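You operate a simulated robot arm through the tools that you are given. There is no shell and no other tool.

You are at the controls of a simulated robot arm. One attempt, no reset.

JOB
Free the grey bump stop from the vice, stow it in the orange drawer and clamp the gold collar.
Fine: shut the drawer after. Where these are worked on the way, their far stop is far enough and under half their travel is too little: orange drawer.
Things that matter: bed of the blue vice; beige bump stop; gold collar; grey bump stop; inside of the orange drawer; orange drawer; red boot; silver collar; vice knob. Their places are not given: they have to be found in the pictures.

It is judged by the outcome, as a careful person would: the job done as asked, and still so three seconds after it is handed in. It fails if anything else is knocked over, pushed out of place, dropped, spilled or broken.

ROBOT AND FRAMES
A 6-joint arm with a two-finger gripper, fixed in place. Base frame: the origin is on the floor under the middle of its stand, x ahead of it, y to its left, z up. Readings come in mm, rad, newtons and seconds.
It reaches about 1572 mm from its shoulder. Its first joint turns from -2.897 to 2.897 rad. Payload 2.45 kg.
Tool frame: the origin (TCP) lies between the finger pads and is the grasp point; the fingertips stand 20 mm ahead of it; z points along the fingers, y is the line along which they close. The gripper opens to 140 mm; its body begins 168 mm behind the TCP.
Orientation is that of the tool frame in the base frame, as [roll, pitch, yaw] about the fixed x, y, z axes, in that order (R = Rz(yaw) Ry(pitch) Rx(roll)). With the fingers straight down and closing along the base's y, the tool's x points along the base's -x, its y along +y and its z along -z.

CONTROLS
- The arm moves only by the tool nudge_tool. Its argument "targets" is a list of rows, each a list of 7 numbers: the shift along the base's x, y, z in units of 40 mm (1.0 is 40 mm), then the turn, a rotation vector about the base's x, y, z in units of 8 degrees (1.0 is 8 degrees), then the gripper command, from -1 (shut) to 1 (fully open), values between in proportion. In form: [[dx, dy, dz, wx, wy, wz, claw], ...]. A call has 1 to 20 rows; each row shifts and turns the commanded pose from where the row before left it. A call with a number of a shift or a turn outside -1 to 1 is refused whole. Rows are played at 5 a second. More than 50 mm and 0.15 rad between two rows, or a gripper value outside its range, and nothing of the call is played. A pose out of reach is approached as far as the arm can. The call stops where the force on the tool passes 90 N (or 10 N more than at its start, if that is more) or the arm is blocked; 0.2 s more then pass. The fingers move at their own pace (about 45 mm/s each) and stop on an object; they squeeze with about 23 N. The grip force told is the motor's: it shows also when the fingers shut on nothing. Time passes only in rows, and 0.2 s behind the last, so rows that do not move let the fingers close. The reply holds the time, the measured pose of the TCP, the force on the tool along the base axes, the opening and the grip force, in the units named above and with some noise, with the torque about the TCP (base axes, N m) and any sound that the robot's microphone picked up.
- Cameras (640 x 400 px; columns grow to the right, rows downward): "scene" is fixed at [51, -647.8, 1620.5]; the picture's right is [0.72, -0.70, 0.00], its down [-0.30, -0.31, -0.90] and it looks along [0.63, 0.65, -0.43] (base axes); focal length 351 px, centre (320, 200). "wrist" rides on the gripper at [78, 11, -209] in the tool frame; the picture's right is [-0.14, 0.99, 0.00], its down [-0.92, -0.13, -0.37] and it looks along [-0.36, -0.05, 0.93] (tool axes); focal length 280 px, centre (320, 200).
- capture(camera): a new picture of that camera. No time passes.
- measure_at(camera, pixels): for up to 12 pixels [column, row] of the newest picture of that camera ("zoom" is the newest enlarged one), the place [x, y, z] in the base frame of the surface seen there, good to about 3 mm. No time passes.
- close_up(camera, box): a new picture of the part [left, top, right, bottom] of that camera's present view, enlarged. No time passes.
- finish_job(): hands the job in; it is judged then, once.

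Unless the task says otherwise, let go and move clear before handing in.

The tools are called after "Request:" as a command line: name --pt "numbers of a row" for each row, then --argument value for the rest, lists and objects as JSON in quotes. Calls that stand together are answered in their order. nudge_tool: Moves the arm, as the interface text tells. Its arguments: {"type":"object","properties":{"targets":{"type":"array","items":{"type":"array","items":{"type":"number"}}}},"required":["targets"]} The other tools are called the same way: capture (camera) takes a picture; measure_at (camera, pixels) gives the place of the surface under pixels of a picture; close_up (camera, box) takes an enlarged picture of a part of a camera's view; finish_job () hands the job in.

At the start:

```text
t: 0.0
tcp_pos: [632.8, 151.6, 1281.1]
ee_rot: [3.141, 0.001, -3.142]
force: [0.5, 0.5, 0.2]
wrist_torque: [0.01, 0.01, -0.03]
opening: 140.2
gripper_force: 0.1
```

scene: 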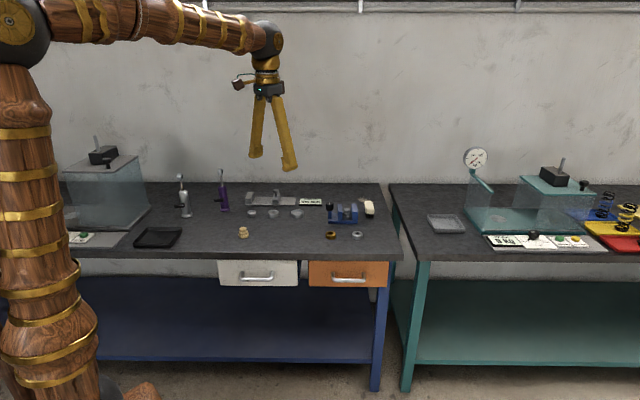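
wrist: 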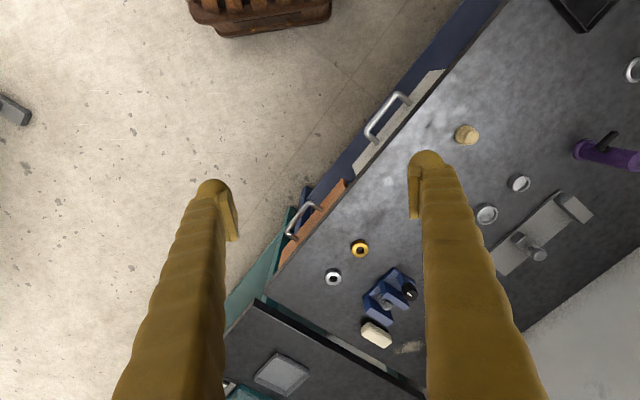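

The scene shows a blue vice near (343,212), the orange drawer near (348,273), and gold and silver collars near (330,235) and (357,235). I'll enlarge these areas first.

Request:
close_up --camera "scene" --box '[220, 180, 400, 292]'

Request:
close_up --camera "wrist" --box '[270, 180, 430, 360]'

```text
3.56 times, centred on (310, 236) of scene
```

zoom: 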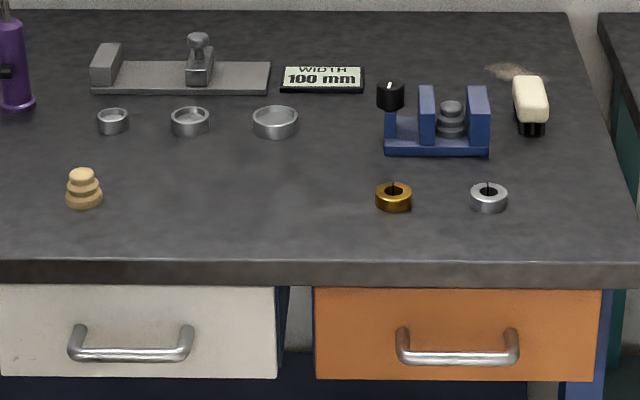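

```text
2.22 times, centred on (350, 270) of wrist
```

zoom: 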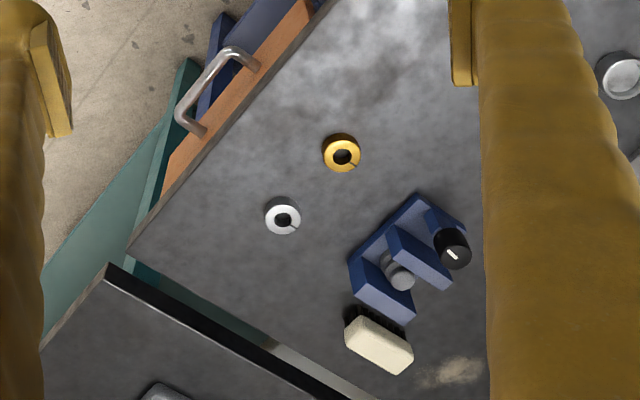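

The vice has its knob on the left end and the grey bump stop between its jaws. I'll measure the key places in the scene close-up and the wrist view.

Request:
measure_at --camera "zoom" --pixels '[[342, 155], [283, 218], [452, 250], [398, 278], [383, 304], [420, 257], [425, 200], [350, 265], [412, 320], [235, 50], [182, 115], [380, 345]]'

Request:
close_up --camera "scene" --box '[315, 192, 385, 242]'

```text
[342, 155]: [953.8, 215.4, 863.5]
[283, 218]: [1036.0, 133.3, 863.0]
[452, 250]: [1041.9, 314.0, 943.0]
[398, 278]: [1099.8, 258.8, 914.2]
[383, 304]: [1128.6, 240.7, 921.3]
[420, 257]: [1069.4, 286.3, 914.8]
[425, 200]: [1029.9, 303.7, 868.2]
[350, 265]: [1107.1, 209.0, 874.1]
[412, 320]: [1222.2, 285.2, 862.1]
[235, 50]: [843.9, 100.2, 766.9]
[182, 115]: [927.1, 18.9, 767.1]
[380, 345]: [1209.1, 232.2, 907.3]
```

```text
8.00 times, centred on (350, 217) of scene
```

zoom: 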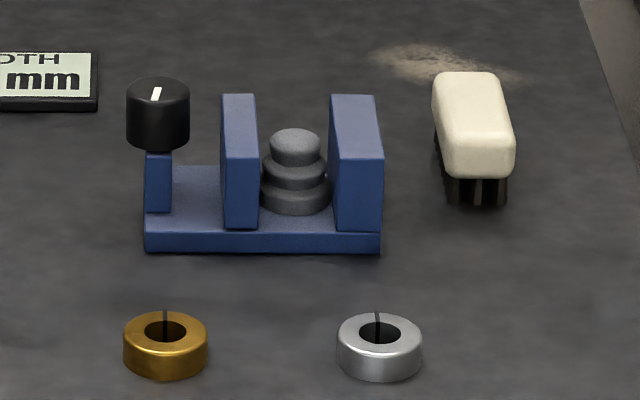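

The knob stands upright on a blue post with a white index mark on top. I'll measure more vice points in this close-up.

Request:
measure_at --camera "zoom" --pixels '[[157, 92], [130, 92], [187, 92], [158, 145], [157, 180], [240, 98], [224, 180], [240, 220], [294, 140], [292, 170], [292, 195], [356, 100]]'

Request:
measure_at --camera "scene" --pixels '[[330, 238], [357, 238], [310, 268], [348, 268], [386, 268], [348, 284], [333, 278], [364, 279], [243, 232]]'

```text
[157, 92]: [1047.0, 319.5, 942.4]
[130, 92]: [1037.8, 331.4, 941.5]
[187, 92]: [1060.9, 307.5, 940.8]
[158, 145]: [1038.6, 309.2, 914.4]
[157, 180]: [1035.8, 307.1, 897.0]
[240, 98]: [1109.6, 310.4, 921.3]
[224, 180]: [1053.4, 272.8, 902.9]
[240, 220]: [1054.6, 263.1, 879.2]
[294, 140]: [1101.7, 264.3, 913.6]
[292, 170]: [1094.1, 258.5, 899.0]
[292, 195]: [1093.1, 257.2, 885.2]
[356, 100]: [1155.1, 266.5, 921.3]
```

```text
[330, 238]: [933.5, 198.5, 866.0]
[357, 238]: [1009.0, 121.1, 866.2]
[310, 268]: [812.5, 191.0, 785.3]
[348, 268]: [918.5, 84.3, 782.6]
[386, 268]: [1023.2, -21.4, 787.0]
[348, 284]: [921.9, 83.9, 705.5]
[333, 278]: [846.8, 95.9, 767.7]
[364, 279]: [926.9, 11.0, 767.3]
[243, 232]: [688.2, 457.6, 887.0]
```

Bench direction works out at about -45° in the base frame, with the drawer front running along (0.707,-0.707). I still need the bench height, the bench edge and more drawer detail, so I'll measure those.

Request:
measure_at --camera "scene" --pixels '[[345, 245], [345, 251], [345, 254], [345, 257], [345, 262], [300, 225], [330, 228], [357, 226], [370, 232], [348, 275], [308, 265], [389, 265]]'

Request:
close_up --camera "scene" --box '[295, 225, 405, 294]'

```text
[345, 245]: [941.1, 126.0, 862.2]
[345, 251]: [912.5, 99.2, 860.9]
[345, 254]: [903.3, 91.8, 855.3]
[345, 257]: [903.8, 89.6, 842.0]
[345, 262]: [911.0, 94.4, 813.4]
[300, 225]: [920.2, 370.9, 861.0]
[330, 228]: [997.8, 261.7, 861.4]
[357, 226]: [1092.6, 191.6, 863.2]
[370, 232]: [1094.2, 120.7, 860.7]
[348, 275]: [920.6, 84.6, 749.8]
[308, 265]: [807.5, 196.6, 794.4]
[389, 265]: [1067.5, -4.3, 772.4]
```

```text
5.80 times, centred on (350, 260) of scene
```

zoom: 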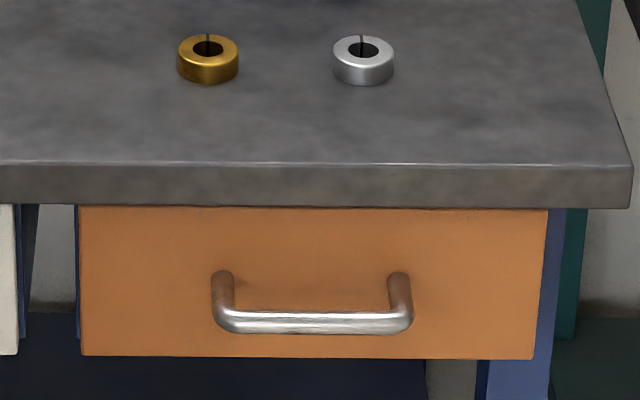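

Bench top is at z≈862 and its edge at v≈703. I'll measure the collar rims and handle in the new close-up.

Request:
measure_at --camera "zoom" --pixels '[[208, 60], [181, 48], [236, 48], [195, 37], [208, 80], [363, 62], [335, 48], [391, 48], [222, 275], [399, 275], [310, 322], [310, 215]]'

Request:
nudge_tool --pt "0.5 0.2 -0.5 0 0 -0.94 0" --pt "1 0.2 -0.5 0 0 -0.94 0" --pt "1 0.2 -0.5 0 0 -0.94 0" --pt "1 0.2 -0.5 0 0 -0.94 0" --pt "1 0.2 -0.5 0 0 -0.94 0" --pt "1 0.2 -0.5 0 0 -0.925 0"

```text
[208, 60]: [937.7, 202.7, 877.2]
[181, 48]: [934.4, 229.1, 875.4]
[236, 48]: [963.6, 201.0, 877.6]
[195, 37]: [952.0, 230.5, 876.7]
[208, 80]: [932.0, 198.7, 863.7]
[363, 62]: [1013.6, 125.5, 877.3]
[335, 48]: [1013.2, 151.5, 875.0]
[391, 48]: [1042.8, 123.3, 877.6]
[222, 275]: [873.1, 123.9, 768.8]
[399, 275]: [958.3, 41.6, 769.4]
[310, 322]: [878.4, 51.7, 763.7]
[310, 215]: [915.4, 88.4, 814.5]
```

```text
t: 1.4
tcp_pos: [854.0, 201.0, 1162.8]
ee_rot: [3.14, 0.002, 2.355]
force: [-0.2, -0.5, 0.2]
wrist_torque: [-0.02, -0.05, 0.01]
opening: 70.0
gripper_force: 0.0
```

The gold collar is about 41 mm across and 15 mm tall, with its centre near (949,215). I'll move above the vice for a closer look.

Request:
nudge_tool --pt "1 0.3 -0.2 0 0 0 0" --pt "1 0.3 -0.2 0 0 0 0" --pt "1 0.3 -0.2 0 0 0 0" --pt "1 0.3 -0.2 0 0 0 0" --pt "1 0.3 -0.2 0 0 0 0" --pt "0.8 0.2 0 0 0 0 0"

Request:
capture --camera "wrist"

Request:
capture --camera "scene"

```text
t: 2.8
tcp_pos: [1085.9, 269.0, 1122.1]
ee_rot: [3.141, 0.003, 2.356]
force: [-0.4, -1.8, 1.1]
wrist_torque: [0.01, -0.08, 0.0]
opening: 70.0
gripper_force: 0.1
```

```text
taken
```

wrist: 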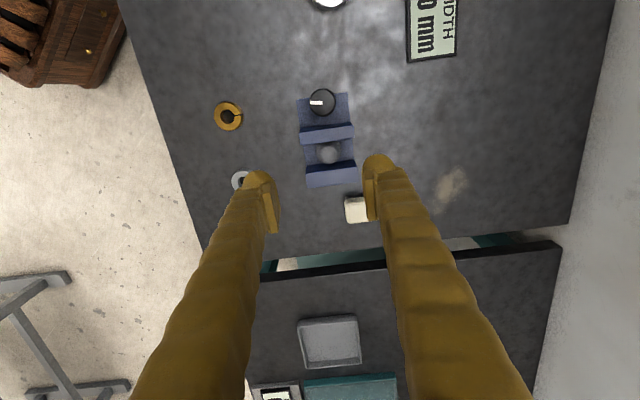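

```text
taken
```

scene: 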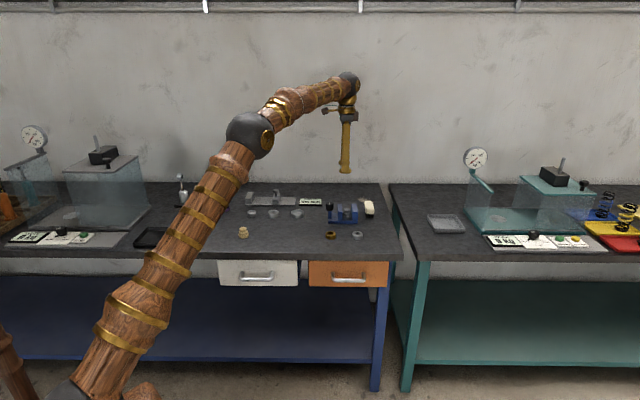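

From here the vice shows at (328,140) between the fingers. I'll enlarge it to get its geometry and see the fingertip width.

Request:
close_up --camera "wrist" --box '[270, 80, 390, 200]'

```text
3.33 times, centred on (330, 140) of wrist
```

zoom: 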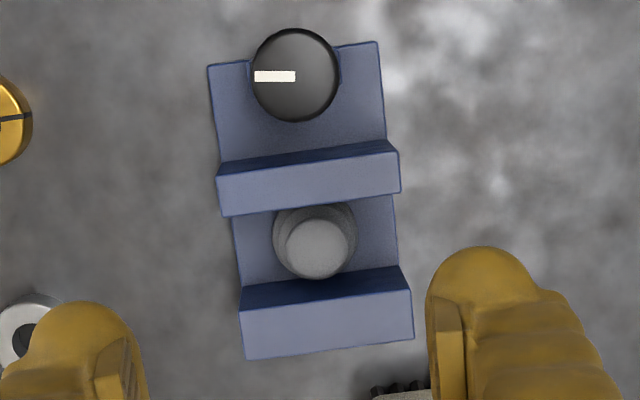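

The knob's white mark points toward the front of the bench (-v). I'll measure the jaw faces, bed, knob rim and fingertip widths here.

Request:
measure_at --camera "zoom" --pixels '[[295, 75], [255, 75], [335, 75], [295, 35], [222, 172], [398, 158], [225, 212], [398, 188], [245, 315], [410, 295], [246, 355], [412, 335]]'

Request:
measure_at --camera "zoom" --pixels '[[317, 248], [290, 248], [347, 248], [255, 240], [375, 230], [232, 120], [370, 90], [280, 235], [440, 300], [460, 300], [490, 260], [445, 380]]'

```text
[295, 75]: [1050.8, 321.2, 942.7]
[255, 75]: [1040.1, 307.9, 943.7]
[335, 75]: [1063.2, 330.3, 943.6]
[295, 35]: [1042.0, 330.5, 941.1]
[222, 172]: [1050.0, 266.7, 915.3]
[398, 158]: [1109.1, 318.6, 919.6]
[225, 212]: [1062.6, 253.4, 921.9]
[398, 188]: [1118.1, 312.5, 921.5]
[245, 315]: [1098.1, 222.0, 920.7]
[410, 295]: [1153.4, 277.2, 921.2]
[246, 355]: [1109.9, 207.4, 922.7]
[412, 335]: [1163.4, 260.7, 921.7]
```

```text
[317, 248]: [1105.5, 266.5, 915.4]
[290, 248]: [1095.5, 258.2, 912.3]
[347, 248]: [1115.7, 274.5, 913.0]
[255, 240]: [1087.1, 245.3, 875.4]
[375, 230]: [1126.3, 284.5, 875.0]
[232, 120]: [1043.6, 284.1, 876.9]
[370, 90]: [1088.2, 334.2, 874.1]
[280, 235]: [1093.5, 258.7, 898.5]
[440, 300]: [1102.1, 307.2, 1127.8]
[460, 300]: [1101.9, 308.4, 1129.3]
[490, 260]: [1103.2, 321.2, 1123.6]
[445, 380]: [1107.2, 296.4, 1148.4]
```

The bed is at z≈875, the jaws span u≈572 to 619 on the inside, and the bump stop top is at z≈914. I need the finger shape near the tips to know what fits, so I'll look at it from the scene camera and measure it.

Request:
close_up --camera "scene" --box '[310, 70, 390, 180]'

Request:
close_up --camera "wrist" --box '[220, 130, 440, 268]'

```text
3.64 times, centred on (350, 125) of scene
```

zoom: 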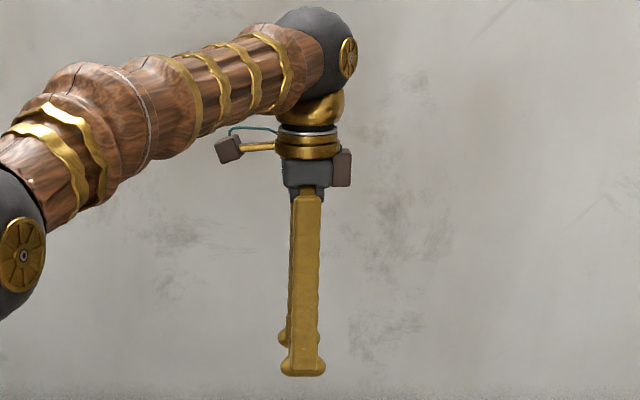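

```text
2.90 times, centred on (330, 199) of wrist
```

zoom: 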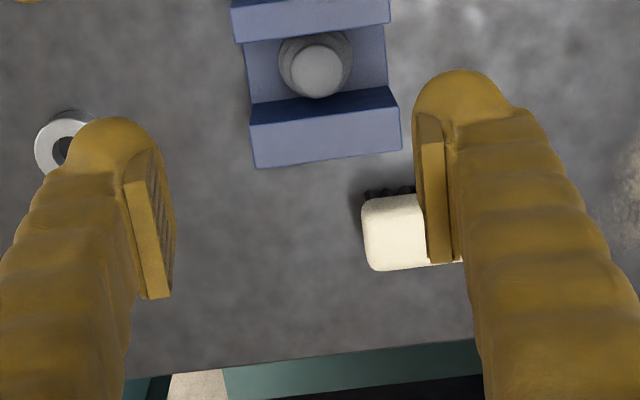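

The fingertips flare to a foot about 50 mm wide, with a narrower stem above. I'll measure the finger and pad points to quantify this.

Request:
measure_at --camera "zoom" --pixels '[[100, 122], [75, 145], [100, 150], [135, 180], [150, 155], [152, 290], [172, 240], [130, 230], [455, 75], [425, 118], [440, 255], [500, 105]]'

Request:
close_up --camera "scene" --box '[335, 140, 365, 180]'

```text
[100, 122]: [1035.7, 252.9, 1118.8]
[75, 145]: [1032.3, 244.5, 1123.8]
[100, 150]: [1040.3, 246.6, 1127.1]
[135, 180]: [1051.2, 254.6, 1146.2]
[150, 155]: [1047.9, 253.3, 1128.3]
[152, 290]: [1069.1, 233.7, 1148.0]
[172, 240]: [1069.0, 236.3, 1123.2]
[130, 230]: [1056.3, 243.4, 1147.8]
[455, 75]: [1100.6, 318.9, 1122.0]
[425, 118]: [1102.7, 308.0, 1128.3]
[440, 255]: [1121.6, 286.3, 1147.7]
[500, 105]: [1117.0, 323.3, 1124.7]
```

```text
10.00 times, centred on (350, 160) of scene
```

zoom: 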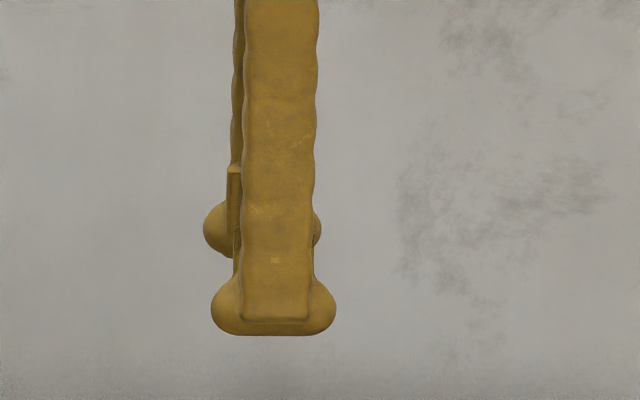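

The foot is about 52 mm wide, so it won't fit the ~47 mm jaw gap until the vice is opened. I'll first go above the knob, near (1051,321), and keep the tips above the jaw tops (z 921).

Request:
nudge_tool --pt "-0.44 0.65 -0.5 0 0 0 0" --pt "-0.44 0.65 -0.5 0 0 0 0" --pt "0 0 -0.75 0 0 0 0" --pt "0 0 -0.75 0 0 0 0" --pt "0 0 -0.5 0 0 0 0" --pt "0 0 0 0 0 0 0"

Request:
capture --camera "wrist"

Request:
close_up --camera "scene" --box '[310, 170, 390, 220]'

```text
t: 4.2
tcp_pos: [1050.4, 321.8, 1001.0]
ee_rot: [-3.14, 0.003, 2.356]
force: [0.0, -0.6, -0.1]
wrist_torque: [0.01, 0.0, 0.01]
opening: 70.2
gripper_force: 0.1
```

```text
taken
```

wrist: 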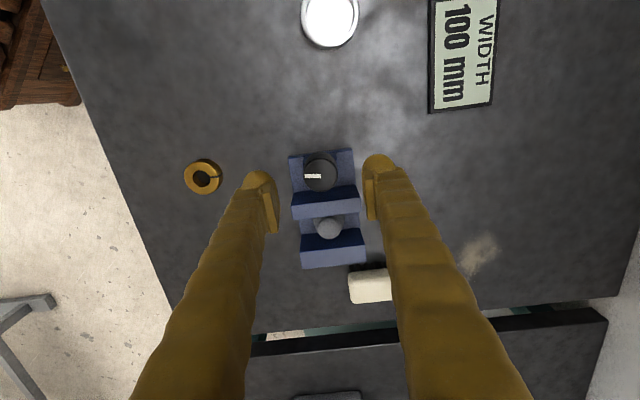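

```text
8.00 times, centred on (350, 195) of scene
```

zoom: 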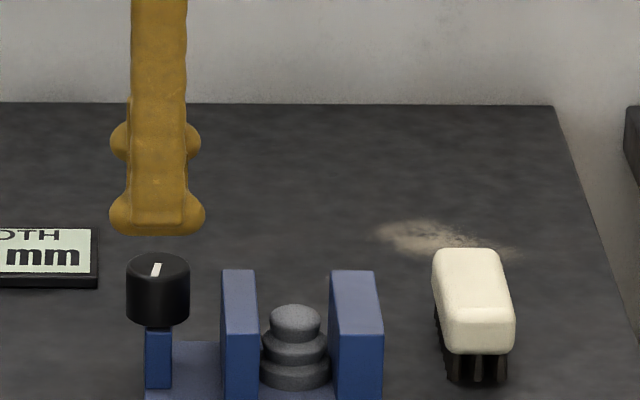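

The fingers straddle the knob and clear it. I'll re-measure the knob's top and rim from this closer view before descending.

Request:
close_up --camera "wrist" --box '[280, 140, 380, 280]'

```text
2.86 times, centred on (330, 210) of wrist
```

zoom: 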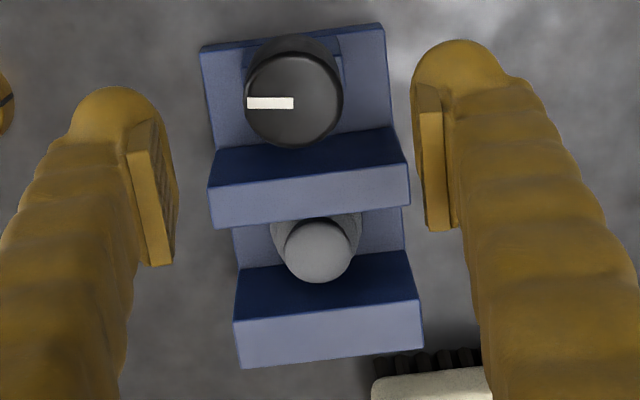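

Request:
measure_at --camera "zoom" --pixels '[[293, 100], [250, 100], [337, 100], [293, 60], [293, 138], [210, 190], [408, 168], [214, 224], [238, 318], [420, 295], [320, 252], [240, 365]]'

```text
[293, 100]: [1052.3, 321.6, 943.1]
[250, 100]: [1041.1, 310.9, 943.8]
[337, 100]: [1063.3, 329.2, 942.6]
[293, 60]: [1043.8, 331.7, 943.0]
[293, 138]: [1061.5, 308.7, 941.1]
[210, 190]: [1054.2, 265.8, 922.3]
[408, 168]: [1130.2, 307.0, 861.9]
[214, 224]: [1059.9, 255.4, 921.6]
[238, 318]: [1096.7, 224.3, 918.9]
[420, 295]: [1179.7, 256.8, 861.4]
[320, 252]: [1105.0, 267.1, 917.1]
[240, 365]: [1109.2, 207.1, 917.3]
```

The knob's centre is near (1052,320.4), top z 943. I'll shift about 2 mm, lower to z≈946 and close on it gently.

Request:
nudge_tool --pt "0.04 -0.035 -0.6 0 0 0 0" --pt "0 0 -0.5 0 0 0 0" --pt "0 0 -0.27 0 0 0 0" --pt "0 0 0 0 0 0 -0.3" --pt "0 0 0 0 0 0 -0.6" --pt "0 0 0 0 0 0 -0.6"

```text
t: 5.6
tcp_pos: [1051.0, 320.2, 945.5]
ee_rot: [3.141, 0.002, 2.356]
force: [10.4, 6.7, -2.2]
wrist_torque: [0.09, -0.09, 0.0]
opening: 34.7
gripper_force: 25.0
```

The fingers hold the knob at 34.7 mm, with about 12 N of side force along +v, so I'm slightly off centre. I'll shift 1 mm along +v and start a small counterclockwise turn (loosening).

Request:
nudge_tool --pt "0.018 0.018 0 0 0 0 -1" --pt "0 0 0 0 0 0.5 -1" --pt "0 0 0 0 0 0.5 -1" --pt "0 0 0 0 0 0 -1"

Request:
close_up --camera "scene" --box '[310, 180, 390, 230]'

```text
t: 6.6
tcp_pos: [1052.4, 318.9, 946.7]
ee_rot: [-3.141, 0.002, 2.496]
force: [-8.0, -1.4, -1.4]
wrist_torque: [-0.04, 0.12, 0.0]
opening: 34.2
gripper_force: 45.0
```

```text
8.00 times, centred on (350, 205) of scene
```

zoom: 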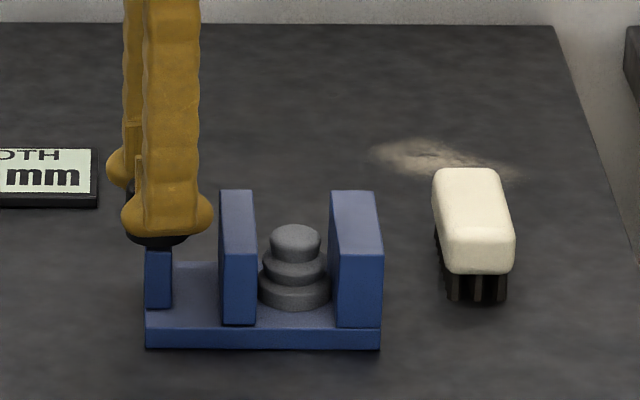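

The knob seems to turn without resisting torque, and the moving jaw's edge went from 224 to about 222 in the close-up, which is the opening direction. I'll continue counterclockwise by about 40°.

Request:
nudge_tool --pt "0 0 0 0 0 0.7 -1" --pt "0 0 0 0 0 0.7 -1" --pt "0 0 0 0 0 0.7 -1" --pt "0 0 0 0 0 0.7 -1" --pt "0 0 0 0 0 0.7 -1" --pt "0 0 0 0 0 0.7 -1" --pt "0 0 0 0 0 0 -1"

Request:
close_up --camera "scene" --box '[310, 180, 390, 230]'

Request:
capture --camera "wrist"

```text
t: 8.2
tcp_pos: [1051.4, 320.2, 946.3]
ee_rot: [3.141, 0.0, 3.083]
force: [-14.1, -2.6, -7.2]
wrist_torque: [-0.06, 0.1, 0.01]
opening: 34.2
gripper_force: 45.3
```

```text
8.00 times, centred on (350, 205) of scene
```

zoom: 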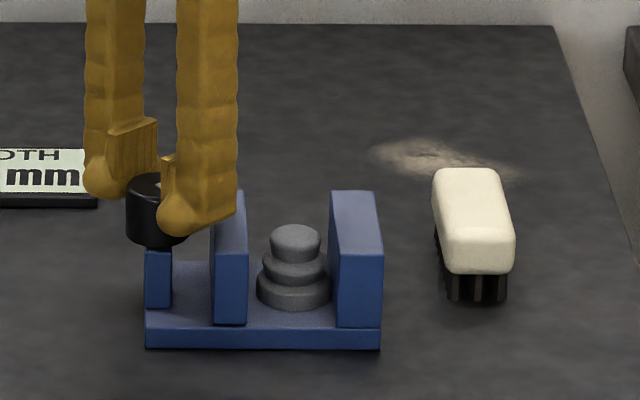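

```text
taken
```

wrist: 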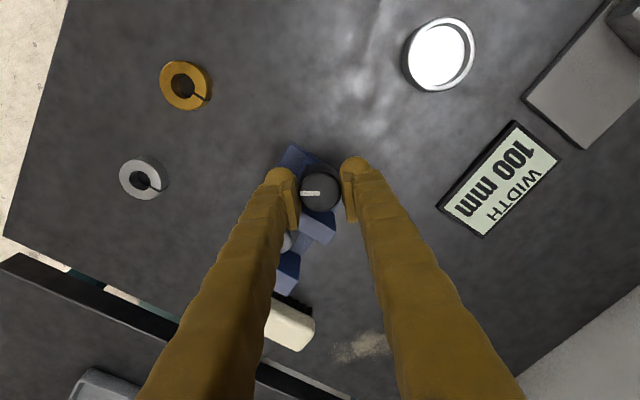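

The knob turned with the gripper and the jaw has opened about 6 mm (edge 224→213). I'll carry on counterclockwise and watch the torque.

Request:
nudge_tool --pt "0 0 0 0 0 0.7 -1" --pt "0 0 0 0 0 0.7 -1" --pt "0 0 0 0 0 0.7 -1" --pt "0 0 0 0 0 0.7 -1" --pt "0 0 0 0 0 0.7 -1" --pt "0 0 0 0 0 0.7 -1" --pt "0 0 0 0 0 0.7 -1" --pt "0 0 0 0 0 0.7 -1" --pt "0 0 0 0 0 0 -1"

Request:
close_up --camera "scene" --box '[310, 180, 390, 230]'

Request:
capture --camera "wrist"

```text
t: 10.2
tcp_pos: [1052.1, 320.7, 945.8]
ee_rot: [-3.141, 0.002, -2.417]
force: [-16.9, 4.0, -12.3]
wrist_torque: [0.05, 0.16, 0.01]
opening: 34.3
gripper_force: 45.2
```

```text
8.00 times, centred on (350, 205) of scene
```

zoom: 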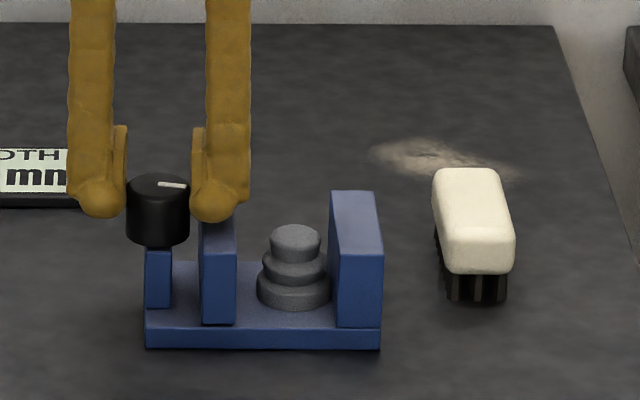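

```text
taken
```

wrist: 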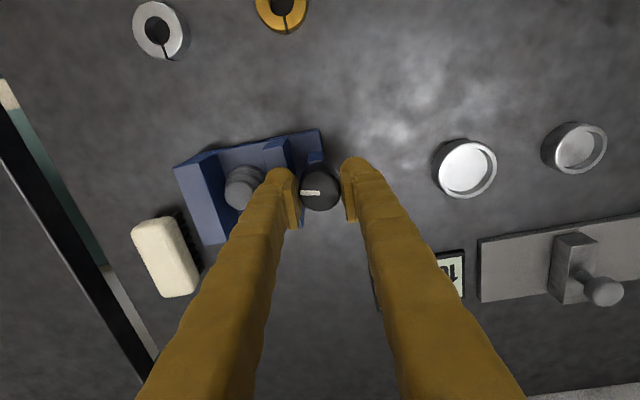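

The jaw is now about 13 mm open (edge at 201) with little torque on the knob. I'll turn another ~50° for more finger clearance.

Request:
nudge_tool --pt "0 0 0 0 0 0.7 -1" --pt "0 0 0 0 0 0.7 -1" --pt "0 0 0 0 0 0.7 -1" --pt "0 0 0 0 0 0.7 -1" --pt "0 0 0 0 0 0.7 -1" --pt "0 0 0 0 0 0.7 -1" --pt "0 0 0 0 0 0.7 -1" --pt "0 0 0 0 0 0.7 -1" --pt "0 0 0 0 0 0 -1"

Request:
close_up --camera "scene" --box '[310, 180, 390, 230]'

```text
t: 12.2
tcp_pos: [1051.4, 320.2, 946.6]
ee_rot: [3.141, 0.002, -1.636]
force: [-28.0, 11.5, 5.6]
wrist_torque: [0.06, 0.33, -0.19]
opening: 34.2
gripper_force: 45.1
```

```text
8.00 times, centred on (350, 205) of scene
```

zoom: 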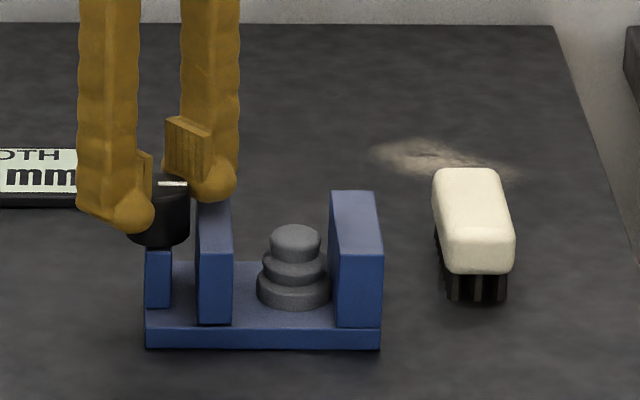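

The knob has reached its open stop: torque jumped to -0.19 N·m and the jaw edge only moved 201→197. I'll release the knob, rise, and look at the opened vice.

Request:
nudge_tool --pt "0 0 0 0 0 0 0" --pt "0 0 0 0 0 0 0" --pt "0 0 0 0 0 0 0" --pt "0 0 0.5 0 0 0 0" --pt "0 0 1 0 0 -1 0" --pt "0 0 1 0 0 -1 0" --pt "0 0 1 0 0 -1 0" --pt "0 0 0 0 0 -1 0" --pt "0 0 0 0 0 -1 0" --pt "0 0 0 0 0 -1 0" --pt "0 0 0 0 0 -1 0" --pt "0 0 0 0 0 -1 0" --pt "0 0 0 0 0 -1 0" --pt "0 0 0 0 0 -1 0" --pt "0 0 0 0 0 -1 0" --pt "0 0 0 0 0 -1 0"

Request:
close_up --camera "scene" --box '[310, 180, 390, 230]'

Request:
capture --camera "wrist"

```text
t: 15.6
tcp_pos: [1051.6, 320.1, 1086.0]
ee_rot: [-3.142, 0.001, 2.969]
force: [-0.2, 0.3, 0.5]
wrist_torque: [0.03, -0.01, -0.03]
opening: 70.1
gripper_force: 0.0
```

```text
8.00 times, centred on (350, 205) of scene
```

zoom: 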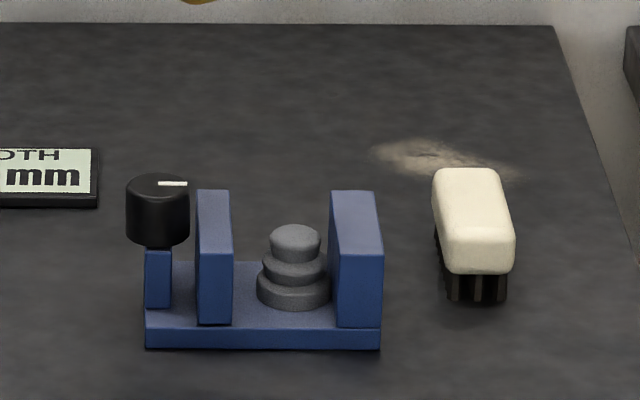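

```text
taken
```

wrist: 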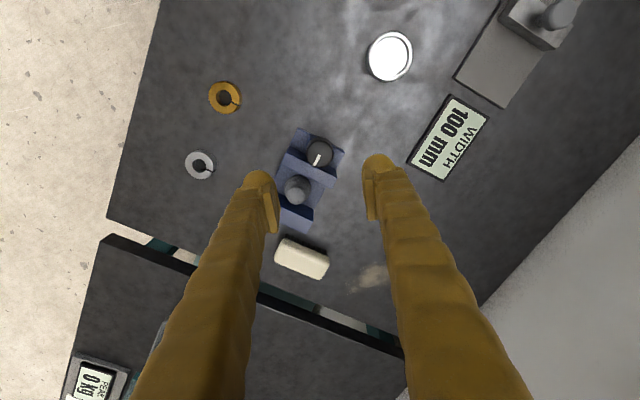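

The mark now points along +u and the jaw gap is about 62 mm, so the bump stop is free on the bed. Next I'll open the drawer with the empty gripper: back away to the front of the bench, then tip the gripper horizontal toward +v.

Request:
nudge_tool --pt "-0.66 -0.915 -0.215 0 0 -0.44 0" --pt "-0.66 -0.915 -0.215 0 0 -0.44 0" --pt "-0.66 -0.915 -0.215 0 0 -0.44 0" --pt "-0.66 -0.915 -0.215 0 0 -0.44 0" --pt "-0.66 -0.915 -0.215 0 0 -0.44 0" --pt "-0.66 -0.915 -0.215 0 0 -0.44 0" --pt "-0.66 -0.915 -0.215 0 0 -0.44 0" --pt "-0.66 -0.915 -0.215 0 0 -0.44 0" --pt "-0.66 -0.915 -0.215 0 0 -0.44 -0.3" --pt "-0.66 -0.915 -0.215 0 0 -0.44 -0.3" --pt "0 0 0 0 0 0 -0.3"

Request:
capture --camera "scene"

```text
t: 18.0
tcp_pos: [787.6, -46.6, 998.4]
ee_rot: [-3.142, 0.003, 2.357]
force: [-0.5, -0.4, -1.2]
wrist_torque: [-0.01, 0.0, -0.03]
opening: 49.1
gripper_force: 0.0
```

```text
taken
```

scene: 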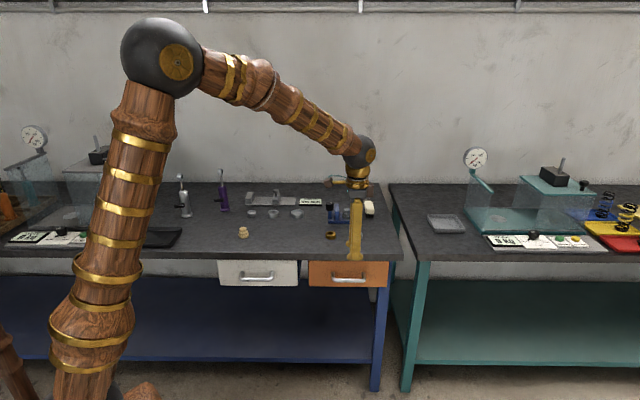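

The gripper is in front of the bench at z≈998, pointing down. I'll tip it by +90° about u, half first, to watch the arm.

Request:
nudge_tool --pt "0 0 0 0.663 -0.663 0 -0.3" --pt "0 0 0 0.663 -0.663 0 -0.3" --pt "0 0 0 0.663 -0.663 0 -0.3" --pt "0 0 0 0.663 -0.663 0 -0.3" --pt "0 0 0 0.663 -0.663 0 -0.3" --pt "0 0 0 0.663 -0.663 0 -0.3" --pt "0 0 0 0 0 0 -0.3"

Request:
capture --camera "scene"

```text
t: 19.6
tcp_pos: [788.2, -45.6, 999.5]
ee_rot: [2.355, 0.002, 2.354]
force: [0.0, -0.1, -0.7]
wrist_torque: [0.01, -0.02, 0.01]
opening: 49.1
gripper_force: 0.0
```

```text
taken
```

scene: 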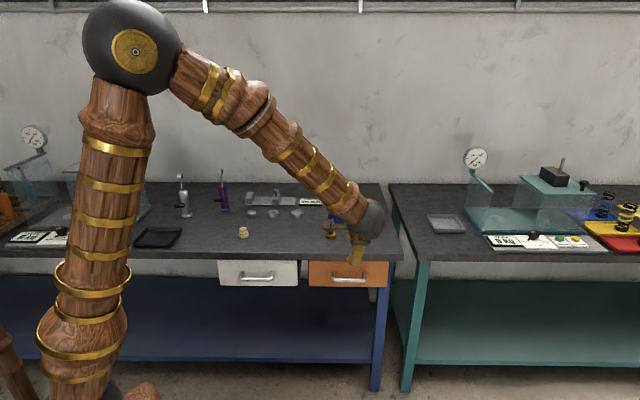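

The tilt works: roll is now 2.355, which is 45° of tilt. I'll finish the turn to horizontal.

Request:
nudge_tool --pt "0 0 0 0.663 -0.663 0 -0.3" --pt "0 0 0 0.663 -0.663 0 -0.3" --pt "0 0 0 0.663 -0.663 0 -0.3" --pt "0 0 0 0.663 -0.663 0 -0.3" --pt "0 0 0 0.663 -0.663 0 -0.3" --pt "0 0 0 0.663 -0.663 0 -0.3" --pt "0 0 0 0 0 0 -0.3"

Request:
capture --camera "scene"

Request:
capture --camera "wrist"

```text
t: 21.2
tcp_pos: [787.5, -44.9, 1000.2]
ee_rot: [1.571, 0.001, 2.354]
force: [0.6, 0.5, -0.1]
wrist_torque: [0.0, 0.01, 0.03]
opening: 49.1
gripper_force: 0.0
```

```text
taken
```

scene: 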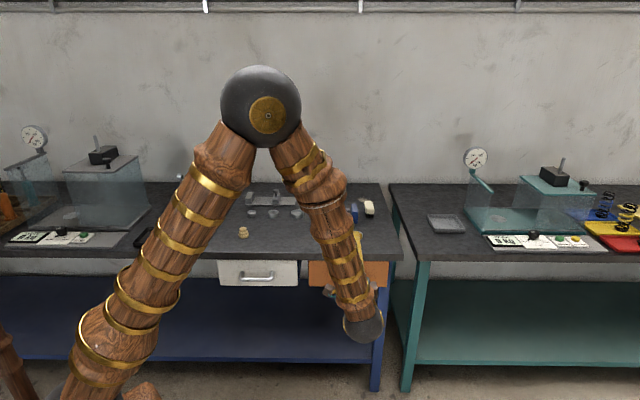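

```text
taken
```

wrist: 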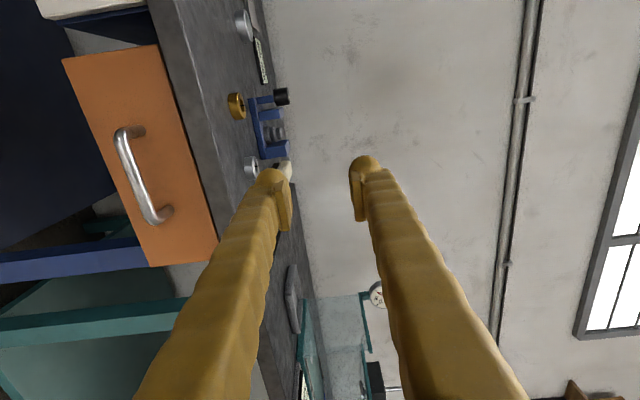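

The gripper is horizontal and the handle shows in the wrist view from (125,135) to (155,220). I'll measure it from here.

Request:
close_up --camera "wrist" --box '[60, 40, 240, 270]'

Request:
measure_at --camera "wrist" --pixels '[[122, 140], [135, 180], [150, 218], [140, 131], [167, 210], [110, 90], [160, 150], [180, 190], [64, 62], [157, 46], [216, 236], [148, 266]]'

```text
1.74 times, centred on (150, 155) of wrist
```

zoom: 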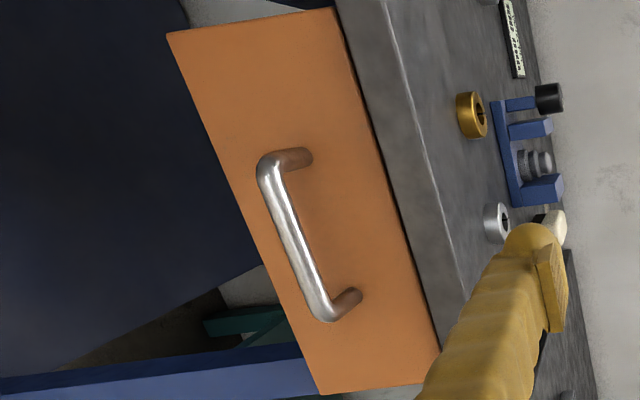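

```text
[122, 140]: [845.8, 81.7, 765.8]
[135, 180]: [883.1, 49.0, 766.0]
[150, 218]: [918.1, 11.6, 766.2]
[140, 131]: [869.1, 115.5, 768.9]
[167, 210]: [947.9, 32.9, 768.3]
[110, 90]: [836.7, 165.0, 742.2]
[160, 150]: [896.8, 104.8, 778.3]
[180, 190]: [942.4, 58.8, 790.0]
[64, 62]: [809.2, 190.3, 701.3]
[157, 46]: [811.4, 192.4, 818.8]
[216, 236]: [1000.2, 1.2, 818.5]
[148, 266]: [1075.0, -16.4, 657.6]
```

The bar's front is at v≈657, z≈765, with its middle at u≈590. I'll lower the gripper to z≈765 in front of the handle and look again.

Request:
nudge_tool --pt "0.025 -0.025 -0.98 0 0 0 -0.3" --pt "0 0 -0.98 0 0 0 -0.3" --pt "0 0 -0.98 0 0 0 -0.3" --pt "0 0 -0.98 0 0 0 -0.3" --pt "0 0 -0.98 0 0 0 -0.3" --pt "0 0 -0.97 0 0 0 -0.3" --pt "0 0 0 0 0 0 -0.3"

Request:
capture --camera "wrist"

Request:
capture --camera "scene"

```text
t: 22.8
tcp_pos: [789.0, -47.4, 766.5]
ee_rot: [1.572, 0.0, 2.355]
force: [-0.7, -0.5, -0.1]
wrist_torque: [0.01, -0.03, 0.04]
opening: 49.0
gripper_force: 0.0
```

```text
taken
```

wrist: 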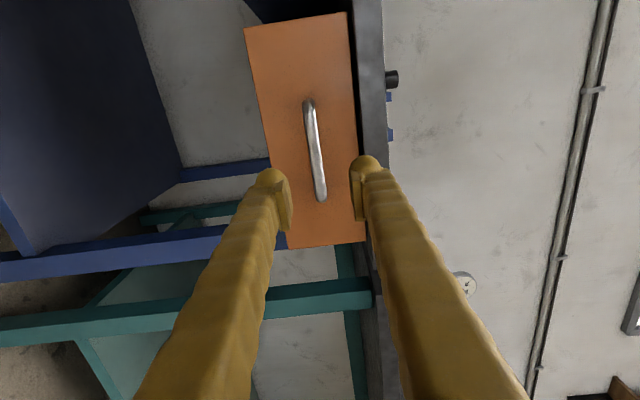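

```text
taken
```

scene: 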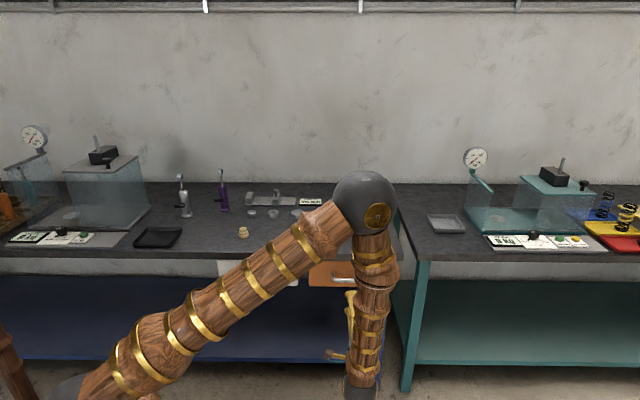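

The handle sits between the fingers at (313,150). The elbow appears near the bench edge in the scene view, so I'll measure the elbow and forearm before moving forward.

Request:
measure_at --camera "scene" --pixels '[[365, 205], [365, 230], [395, 205], [372, 270], [370, 320], [360, 385], [395, 270], [350, 310]]'

Request:
measure_at --camera "wrist" --pixels '[[305, 110], [313, 150], [321, 190], [310, 103]]'

```text
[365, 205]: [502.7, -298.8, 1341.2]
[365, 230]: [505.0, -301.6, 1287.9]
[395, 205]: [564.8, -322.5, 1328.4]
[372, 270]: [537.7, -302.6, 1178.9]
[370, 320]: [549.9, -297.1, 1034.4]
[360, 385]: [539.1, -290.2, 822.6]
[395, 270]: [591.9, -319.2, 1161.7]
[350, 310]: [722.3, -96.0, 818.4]
```

```text
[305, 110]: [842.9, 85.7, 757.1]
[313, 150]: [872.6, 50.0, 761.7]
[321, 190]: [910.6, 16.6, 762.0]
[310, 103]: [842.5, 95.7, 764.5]
```

The elbow is well clear at z≈1340, and the bar is at z≈763. I'll advance along +v in small steps until the bar lies between the pads, then close.

Request:
nudge_tool --pt "0.5 0.5 -0.08 0 0 0 -0.3" --pt "0.5 0.5 0 0 0 0 -0.3" --pt "0.5 0.5 0 0 0 0 -0.3" --pt "0.4 0.4 0 0 0 0 -0.3" --pt "0.3 0.3 0 0 0 0 -0.3" --pt "0.25 0.25 0 0 0 0 -0.3" --pt "0 0 0 0 0 0 -0.3"

Request:
capture --camera "wrist"

```text
t: 24.4
tcp_pos: [887.3, 51.8, 762.1]
ee_rot: [1.572, 0.0, 2.353]
force: [0.0, -0.2, 0.1]
wrist_torque: [-0.01, 0.0, -0.02]
opening: 49.2
gripper_force: 0.0
```

```text
taken
```

wrist: 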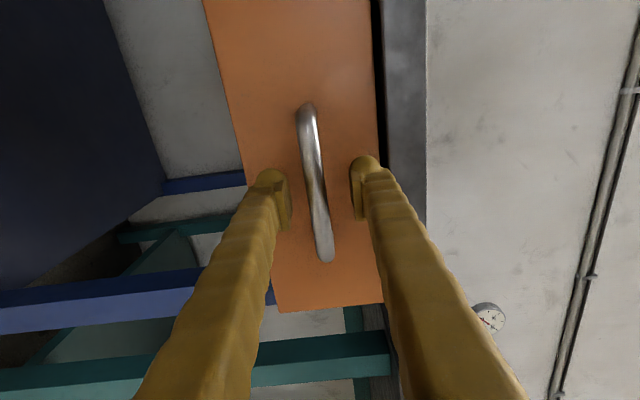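

The bar passes between the pads at (315,190). I'll close on it and watch the force.

Request:
nudge_tool --pt "0 0 0 0 0 0 -0.6" --pt "0 0 0 0 0 0 -0.8" --pt "0 0 0 0 0 0 -0.9" --pt "0 0 0 0 0 0 -0.9" --pt "0 0 0 0 0 0 -0.9"

```text
t: 25.6
tcp_pos: [887.4, 51.9, 760.9]
ee_rot: [1.574, -0.001, 2.355]
force: [0.4, -2.1, -14.0]
wrist_torque: [-0.04, 0.03, -0.03]
opening: 15.9
gripper_force: 6.5
```

The bar is touched at a 15.9 mm opening with -14 N in z, so the bar sits a little below centre. I'll lower about 1.5 mm and squeeze fully.

Request:
nudge_tool --pt "0 0 -0.04 0 0 0 -1" --pt "0 0 0 0 0 0 -1" --pt "0 0 0 0 0 0 -1"

```text
t: 26.4
tcp_pos: [887.5, 52.7, 758.1]
ee_rot: [1.574, 0.0, 2.354]
force: [1.6, -1.3, -22.2]
wrist_torque: [-0.03, -0.04, 0.02]
opening: 11.4
gripper_force: 38.1
```

The bar is firmly gripped (11.4 mm) with the arm pulled down about 3 mm, so the bar's real height is about 758. I'll relieve that and start pulling along -v.

Request:
nudge_tool --pt "0 0 -0.09 0 0 0 -1" --pt "-0.2 -0.2 0 0 0 0 -1" --pt "-0.3 -0.3 0 0 0 0 -1" --pt "0 0 0 0 0 0 -1"

```text
t: 27.4
tcp_pos: [867.9, 31.5, 759.8]
ee_rot: [1.567, 0.001, 2.355]
force: [-8.4, 12.2, 64.7]
wrist_torque: [0.17, 0.09, 0.14]
opening: 11.3
gripper_force: 38.4
```

The pull moved about 28 mm, but the tool is pushed up by 65 N, so I over-corrected. I'll raise 1.5 mm and re-read.

Request:
nudge_tool --pt "0 0 0.04 0 0 0 -1" --pt "0 0 0 0 0 0 -1"

Request:
capture --camera "wrist"

Request:
capture --camera "scene"

```text
t: 28.0
tcp_pos: [865.8, 31.0, 759.4]
ee_rot: [1.571, 0.003, 2.356]
force: [-6.9, 9.1, 61.3]
wrist_torque: [0.04, 0.0, 0.04]
opening: 11.6
gripper_force: 38.3
```

```text
taken
```

wrist: 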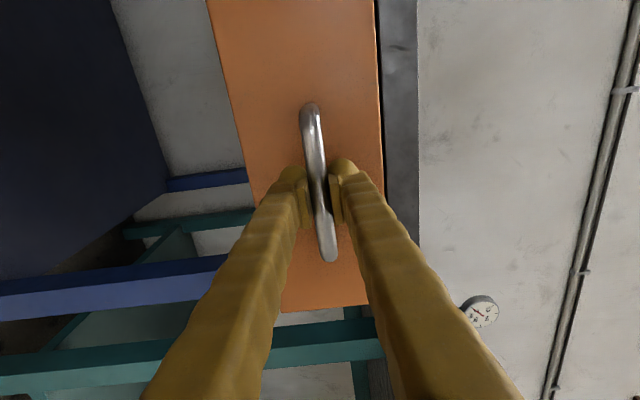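

```text
taken
```

scene: 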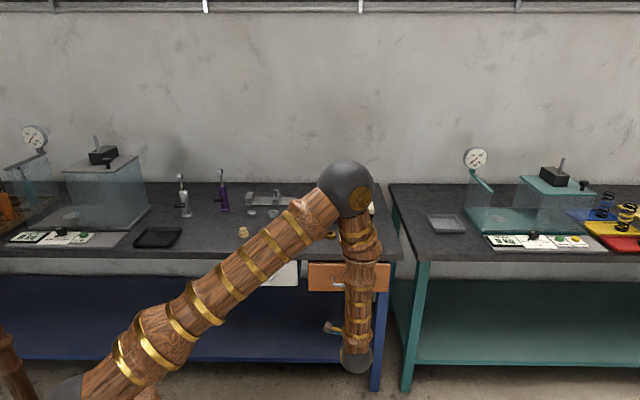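

The drawer moved out about 28 mm with the grip. The upward force barely changed, so I'll raise another 3 mm to see how it responds.

Request:
nudge_tool --pt "0 0 0.075 0 0 0 -1" --pt "0 0 0 0 0 0 -1" --pt "0 0 0 0 0 0 -1"

```text
t: 28.8
tcp_pos: [866.0, 30.0, 759.6]
ee_rot: [1.574, -0.001, 2.354]
force: [-4.5, 2.6, 3.0]
wrist_torque: [-0.17, -0.09, -0.18]
opening: 11.4
gripper_force: 38.6
```

The force has dropped to about 5 N, so the alignment is good. I'll pull the drawer further out.

Request:
nudge_tool --pt "-0.4 -0.4 0 0 0 0 -1" --pt "-0.4 -0.4 0 0 0 0 -1" --pt "-0.4 -0.4 0 0 0 0 -1" --pt "-0.4 -0.4 0 0 0 0 -1" --pt "-0.4 -0.4 0 0 0 0 -1" --pt "-0.4 -0.4 0 0 0 0 -1" --pt "0 0 0 0 0 0 -1"

```text
t: 30.4
tcp_pos: [769.7, -64.6, 759.1]
ee_rot: [1.576, -0.002, 2.355]
force: [-10.3, 7.5, -66.8]
wrist_torque: [-0.01, 0.0, -0.41]
opening: 11.6
gripper_force: 38.8
```

The drawer is about 166 mm out, but the tool now feels -67 N in z. I'll ease down 2 mm and read again.

Request:
nudge_tool --pt "0 0 -0.05 0 0 0 -1" --pt "0 0 0 0 0 0 -1"

Request:
capture --camera "scene"

Request:
capture --camera "wrist"

```text
t: 31.0
tcp_pos: [771.0, -64.5, 760.4]
ee_rot: [1.57, 0.0, 2.356]
force: [-14.0, 13.8, -34.9]
wrist_torque: [0.0, 0.03, 0.17]
opening: 11.5
gripper_force: 38.6
```

```text
taken
```

scene: 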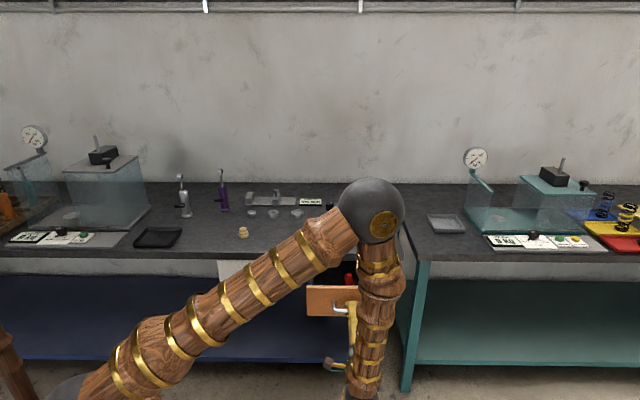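

```text
taken
```

wrist: 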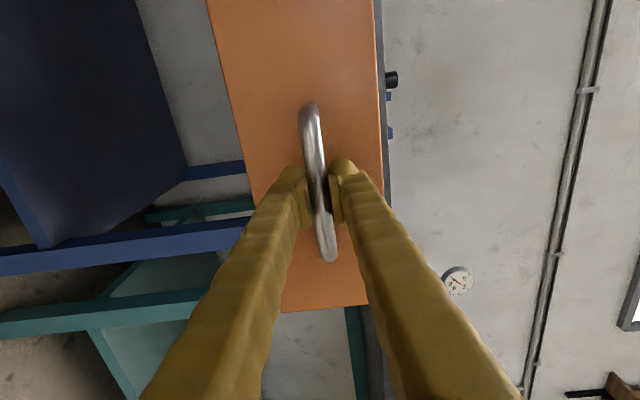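

The drawer is well open and something red, the red boot, shows inside at (348,278). I'll ease down another 2 mm and keep pulling slowly toward the stop.

Request:
nudge_tool --pt "0 0 -0.05 0 0 0 -1" --pt "-0.25 -0.25 0 0 0 0 -1" --pt "-0.25 -0.25 0 0 0 0 -1" --pt "0 0 0 0 0 0 -1"

```text
t: 32.0
tcp_pos: [751.0, -84.9, 760.7]
ee_rot: [1.569, 0.002, 2.357]
force: [-23.2, 24.1, 50.8]
wrist_torque: [0.06, -0.03, 0.26]
opening: 11.7
gripper_force: 38.1
```

Forces are building: about 33 N toward -u and 51 N upward. I'll shift 1.5 mm toward -u and 2 mm up, then read.

Request:
nudge_tool --pt "-0.03 0.03 0.05 0 0 0 -1" --pt "0 0 0 0 0 0 -1"

```text
t: 32.6
tcp_pos: [751.1, -84.7, 759.6]
ee_rot: [1.572, 0.003, 2.352]
force: [2.4, -0.2, 31.8]
wrist_torque: [0.06, 0.08, -0.01]
opening: 11.3
gripper_force: 38.8
```

The side force is gone. I'll raise another 1.5 mm and continue pulling.

Request:
nudge_tool --pt "0 0 0.04 0 0 0 -1" --pt "-0.253 -0.247 0 0 0 0 -1" --pt "-0.253 -0.247 0 0 0 0 -1" --pt "-0.253 -0.247 0 0 0 0 -1" --pt "0 0 0 0 0 0 -1"

```text
t: 33.8
tcp_pos: [719.8, -114.1, 760.0]
ee_rot: [1.576, -0.002, 2.356]
force: [26.8, -28.8, -37.8]
wrist_torque: [-0.12, -0.14, -0.11]
opening: 11.2
gripper_force: 38.5
```

The drawer is 236 mm out with no stop felt yet. I'll correct 1.5 mm toward +u and 1.5 mm down, then continue.

Request:
nudge_tool --pt "0.025 -0.025 -0.04 0 0 0 -1" --pt "-0.25 -0.25 0 0 0 0 -1" --pt "-0.25 -0.25 0 0 0 0 -1" --pt "0 0 0 0 0 0 -1"

Request:
capture --camera "scene"

```text
t: 34.8
tcp_pos: [699.5, -133.1, 758.9]
ee_rot: [1.57, -0.004, 2.359]
force: [-12.0, 13.1, 2.3]
wrist_torque: [-0.04, -0.05, 0.0]
opening: 11.2
gripper_force: 38.7
```

```text
taken
```

scene: 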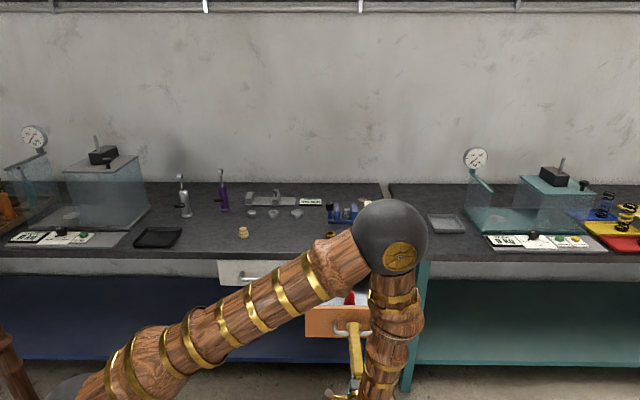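

The drawer is about 264 mm out with low forces. I'll continue until I feel the stop.

Request:
nudge_tool --pt "-0.25 -0.25 0 0 0 0 -1" --pt "-0.25 -0.25 0 0 0 0 -1" --pt "-0.25 -0.25 0 0 0 0 -1" --pt "0 0 0 0 0 0 -1"

```text
t: 35.8
tcp_pos: [671.0, -163.9, 760.8]
ee_rot: [1.572, 0.002, 2.356]
force: [43.7, 47.9, 13.3]
wrist_torque: [-0.07, -0.08, 0.77]
opening: 13.8
gripper_force: 40.0
```

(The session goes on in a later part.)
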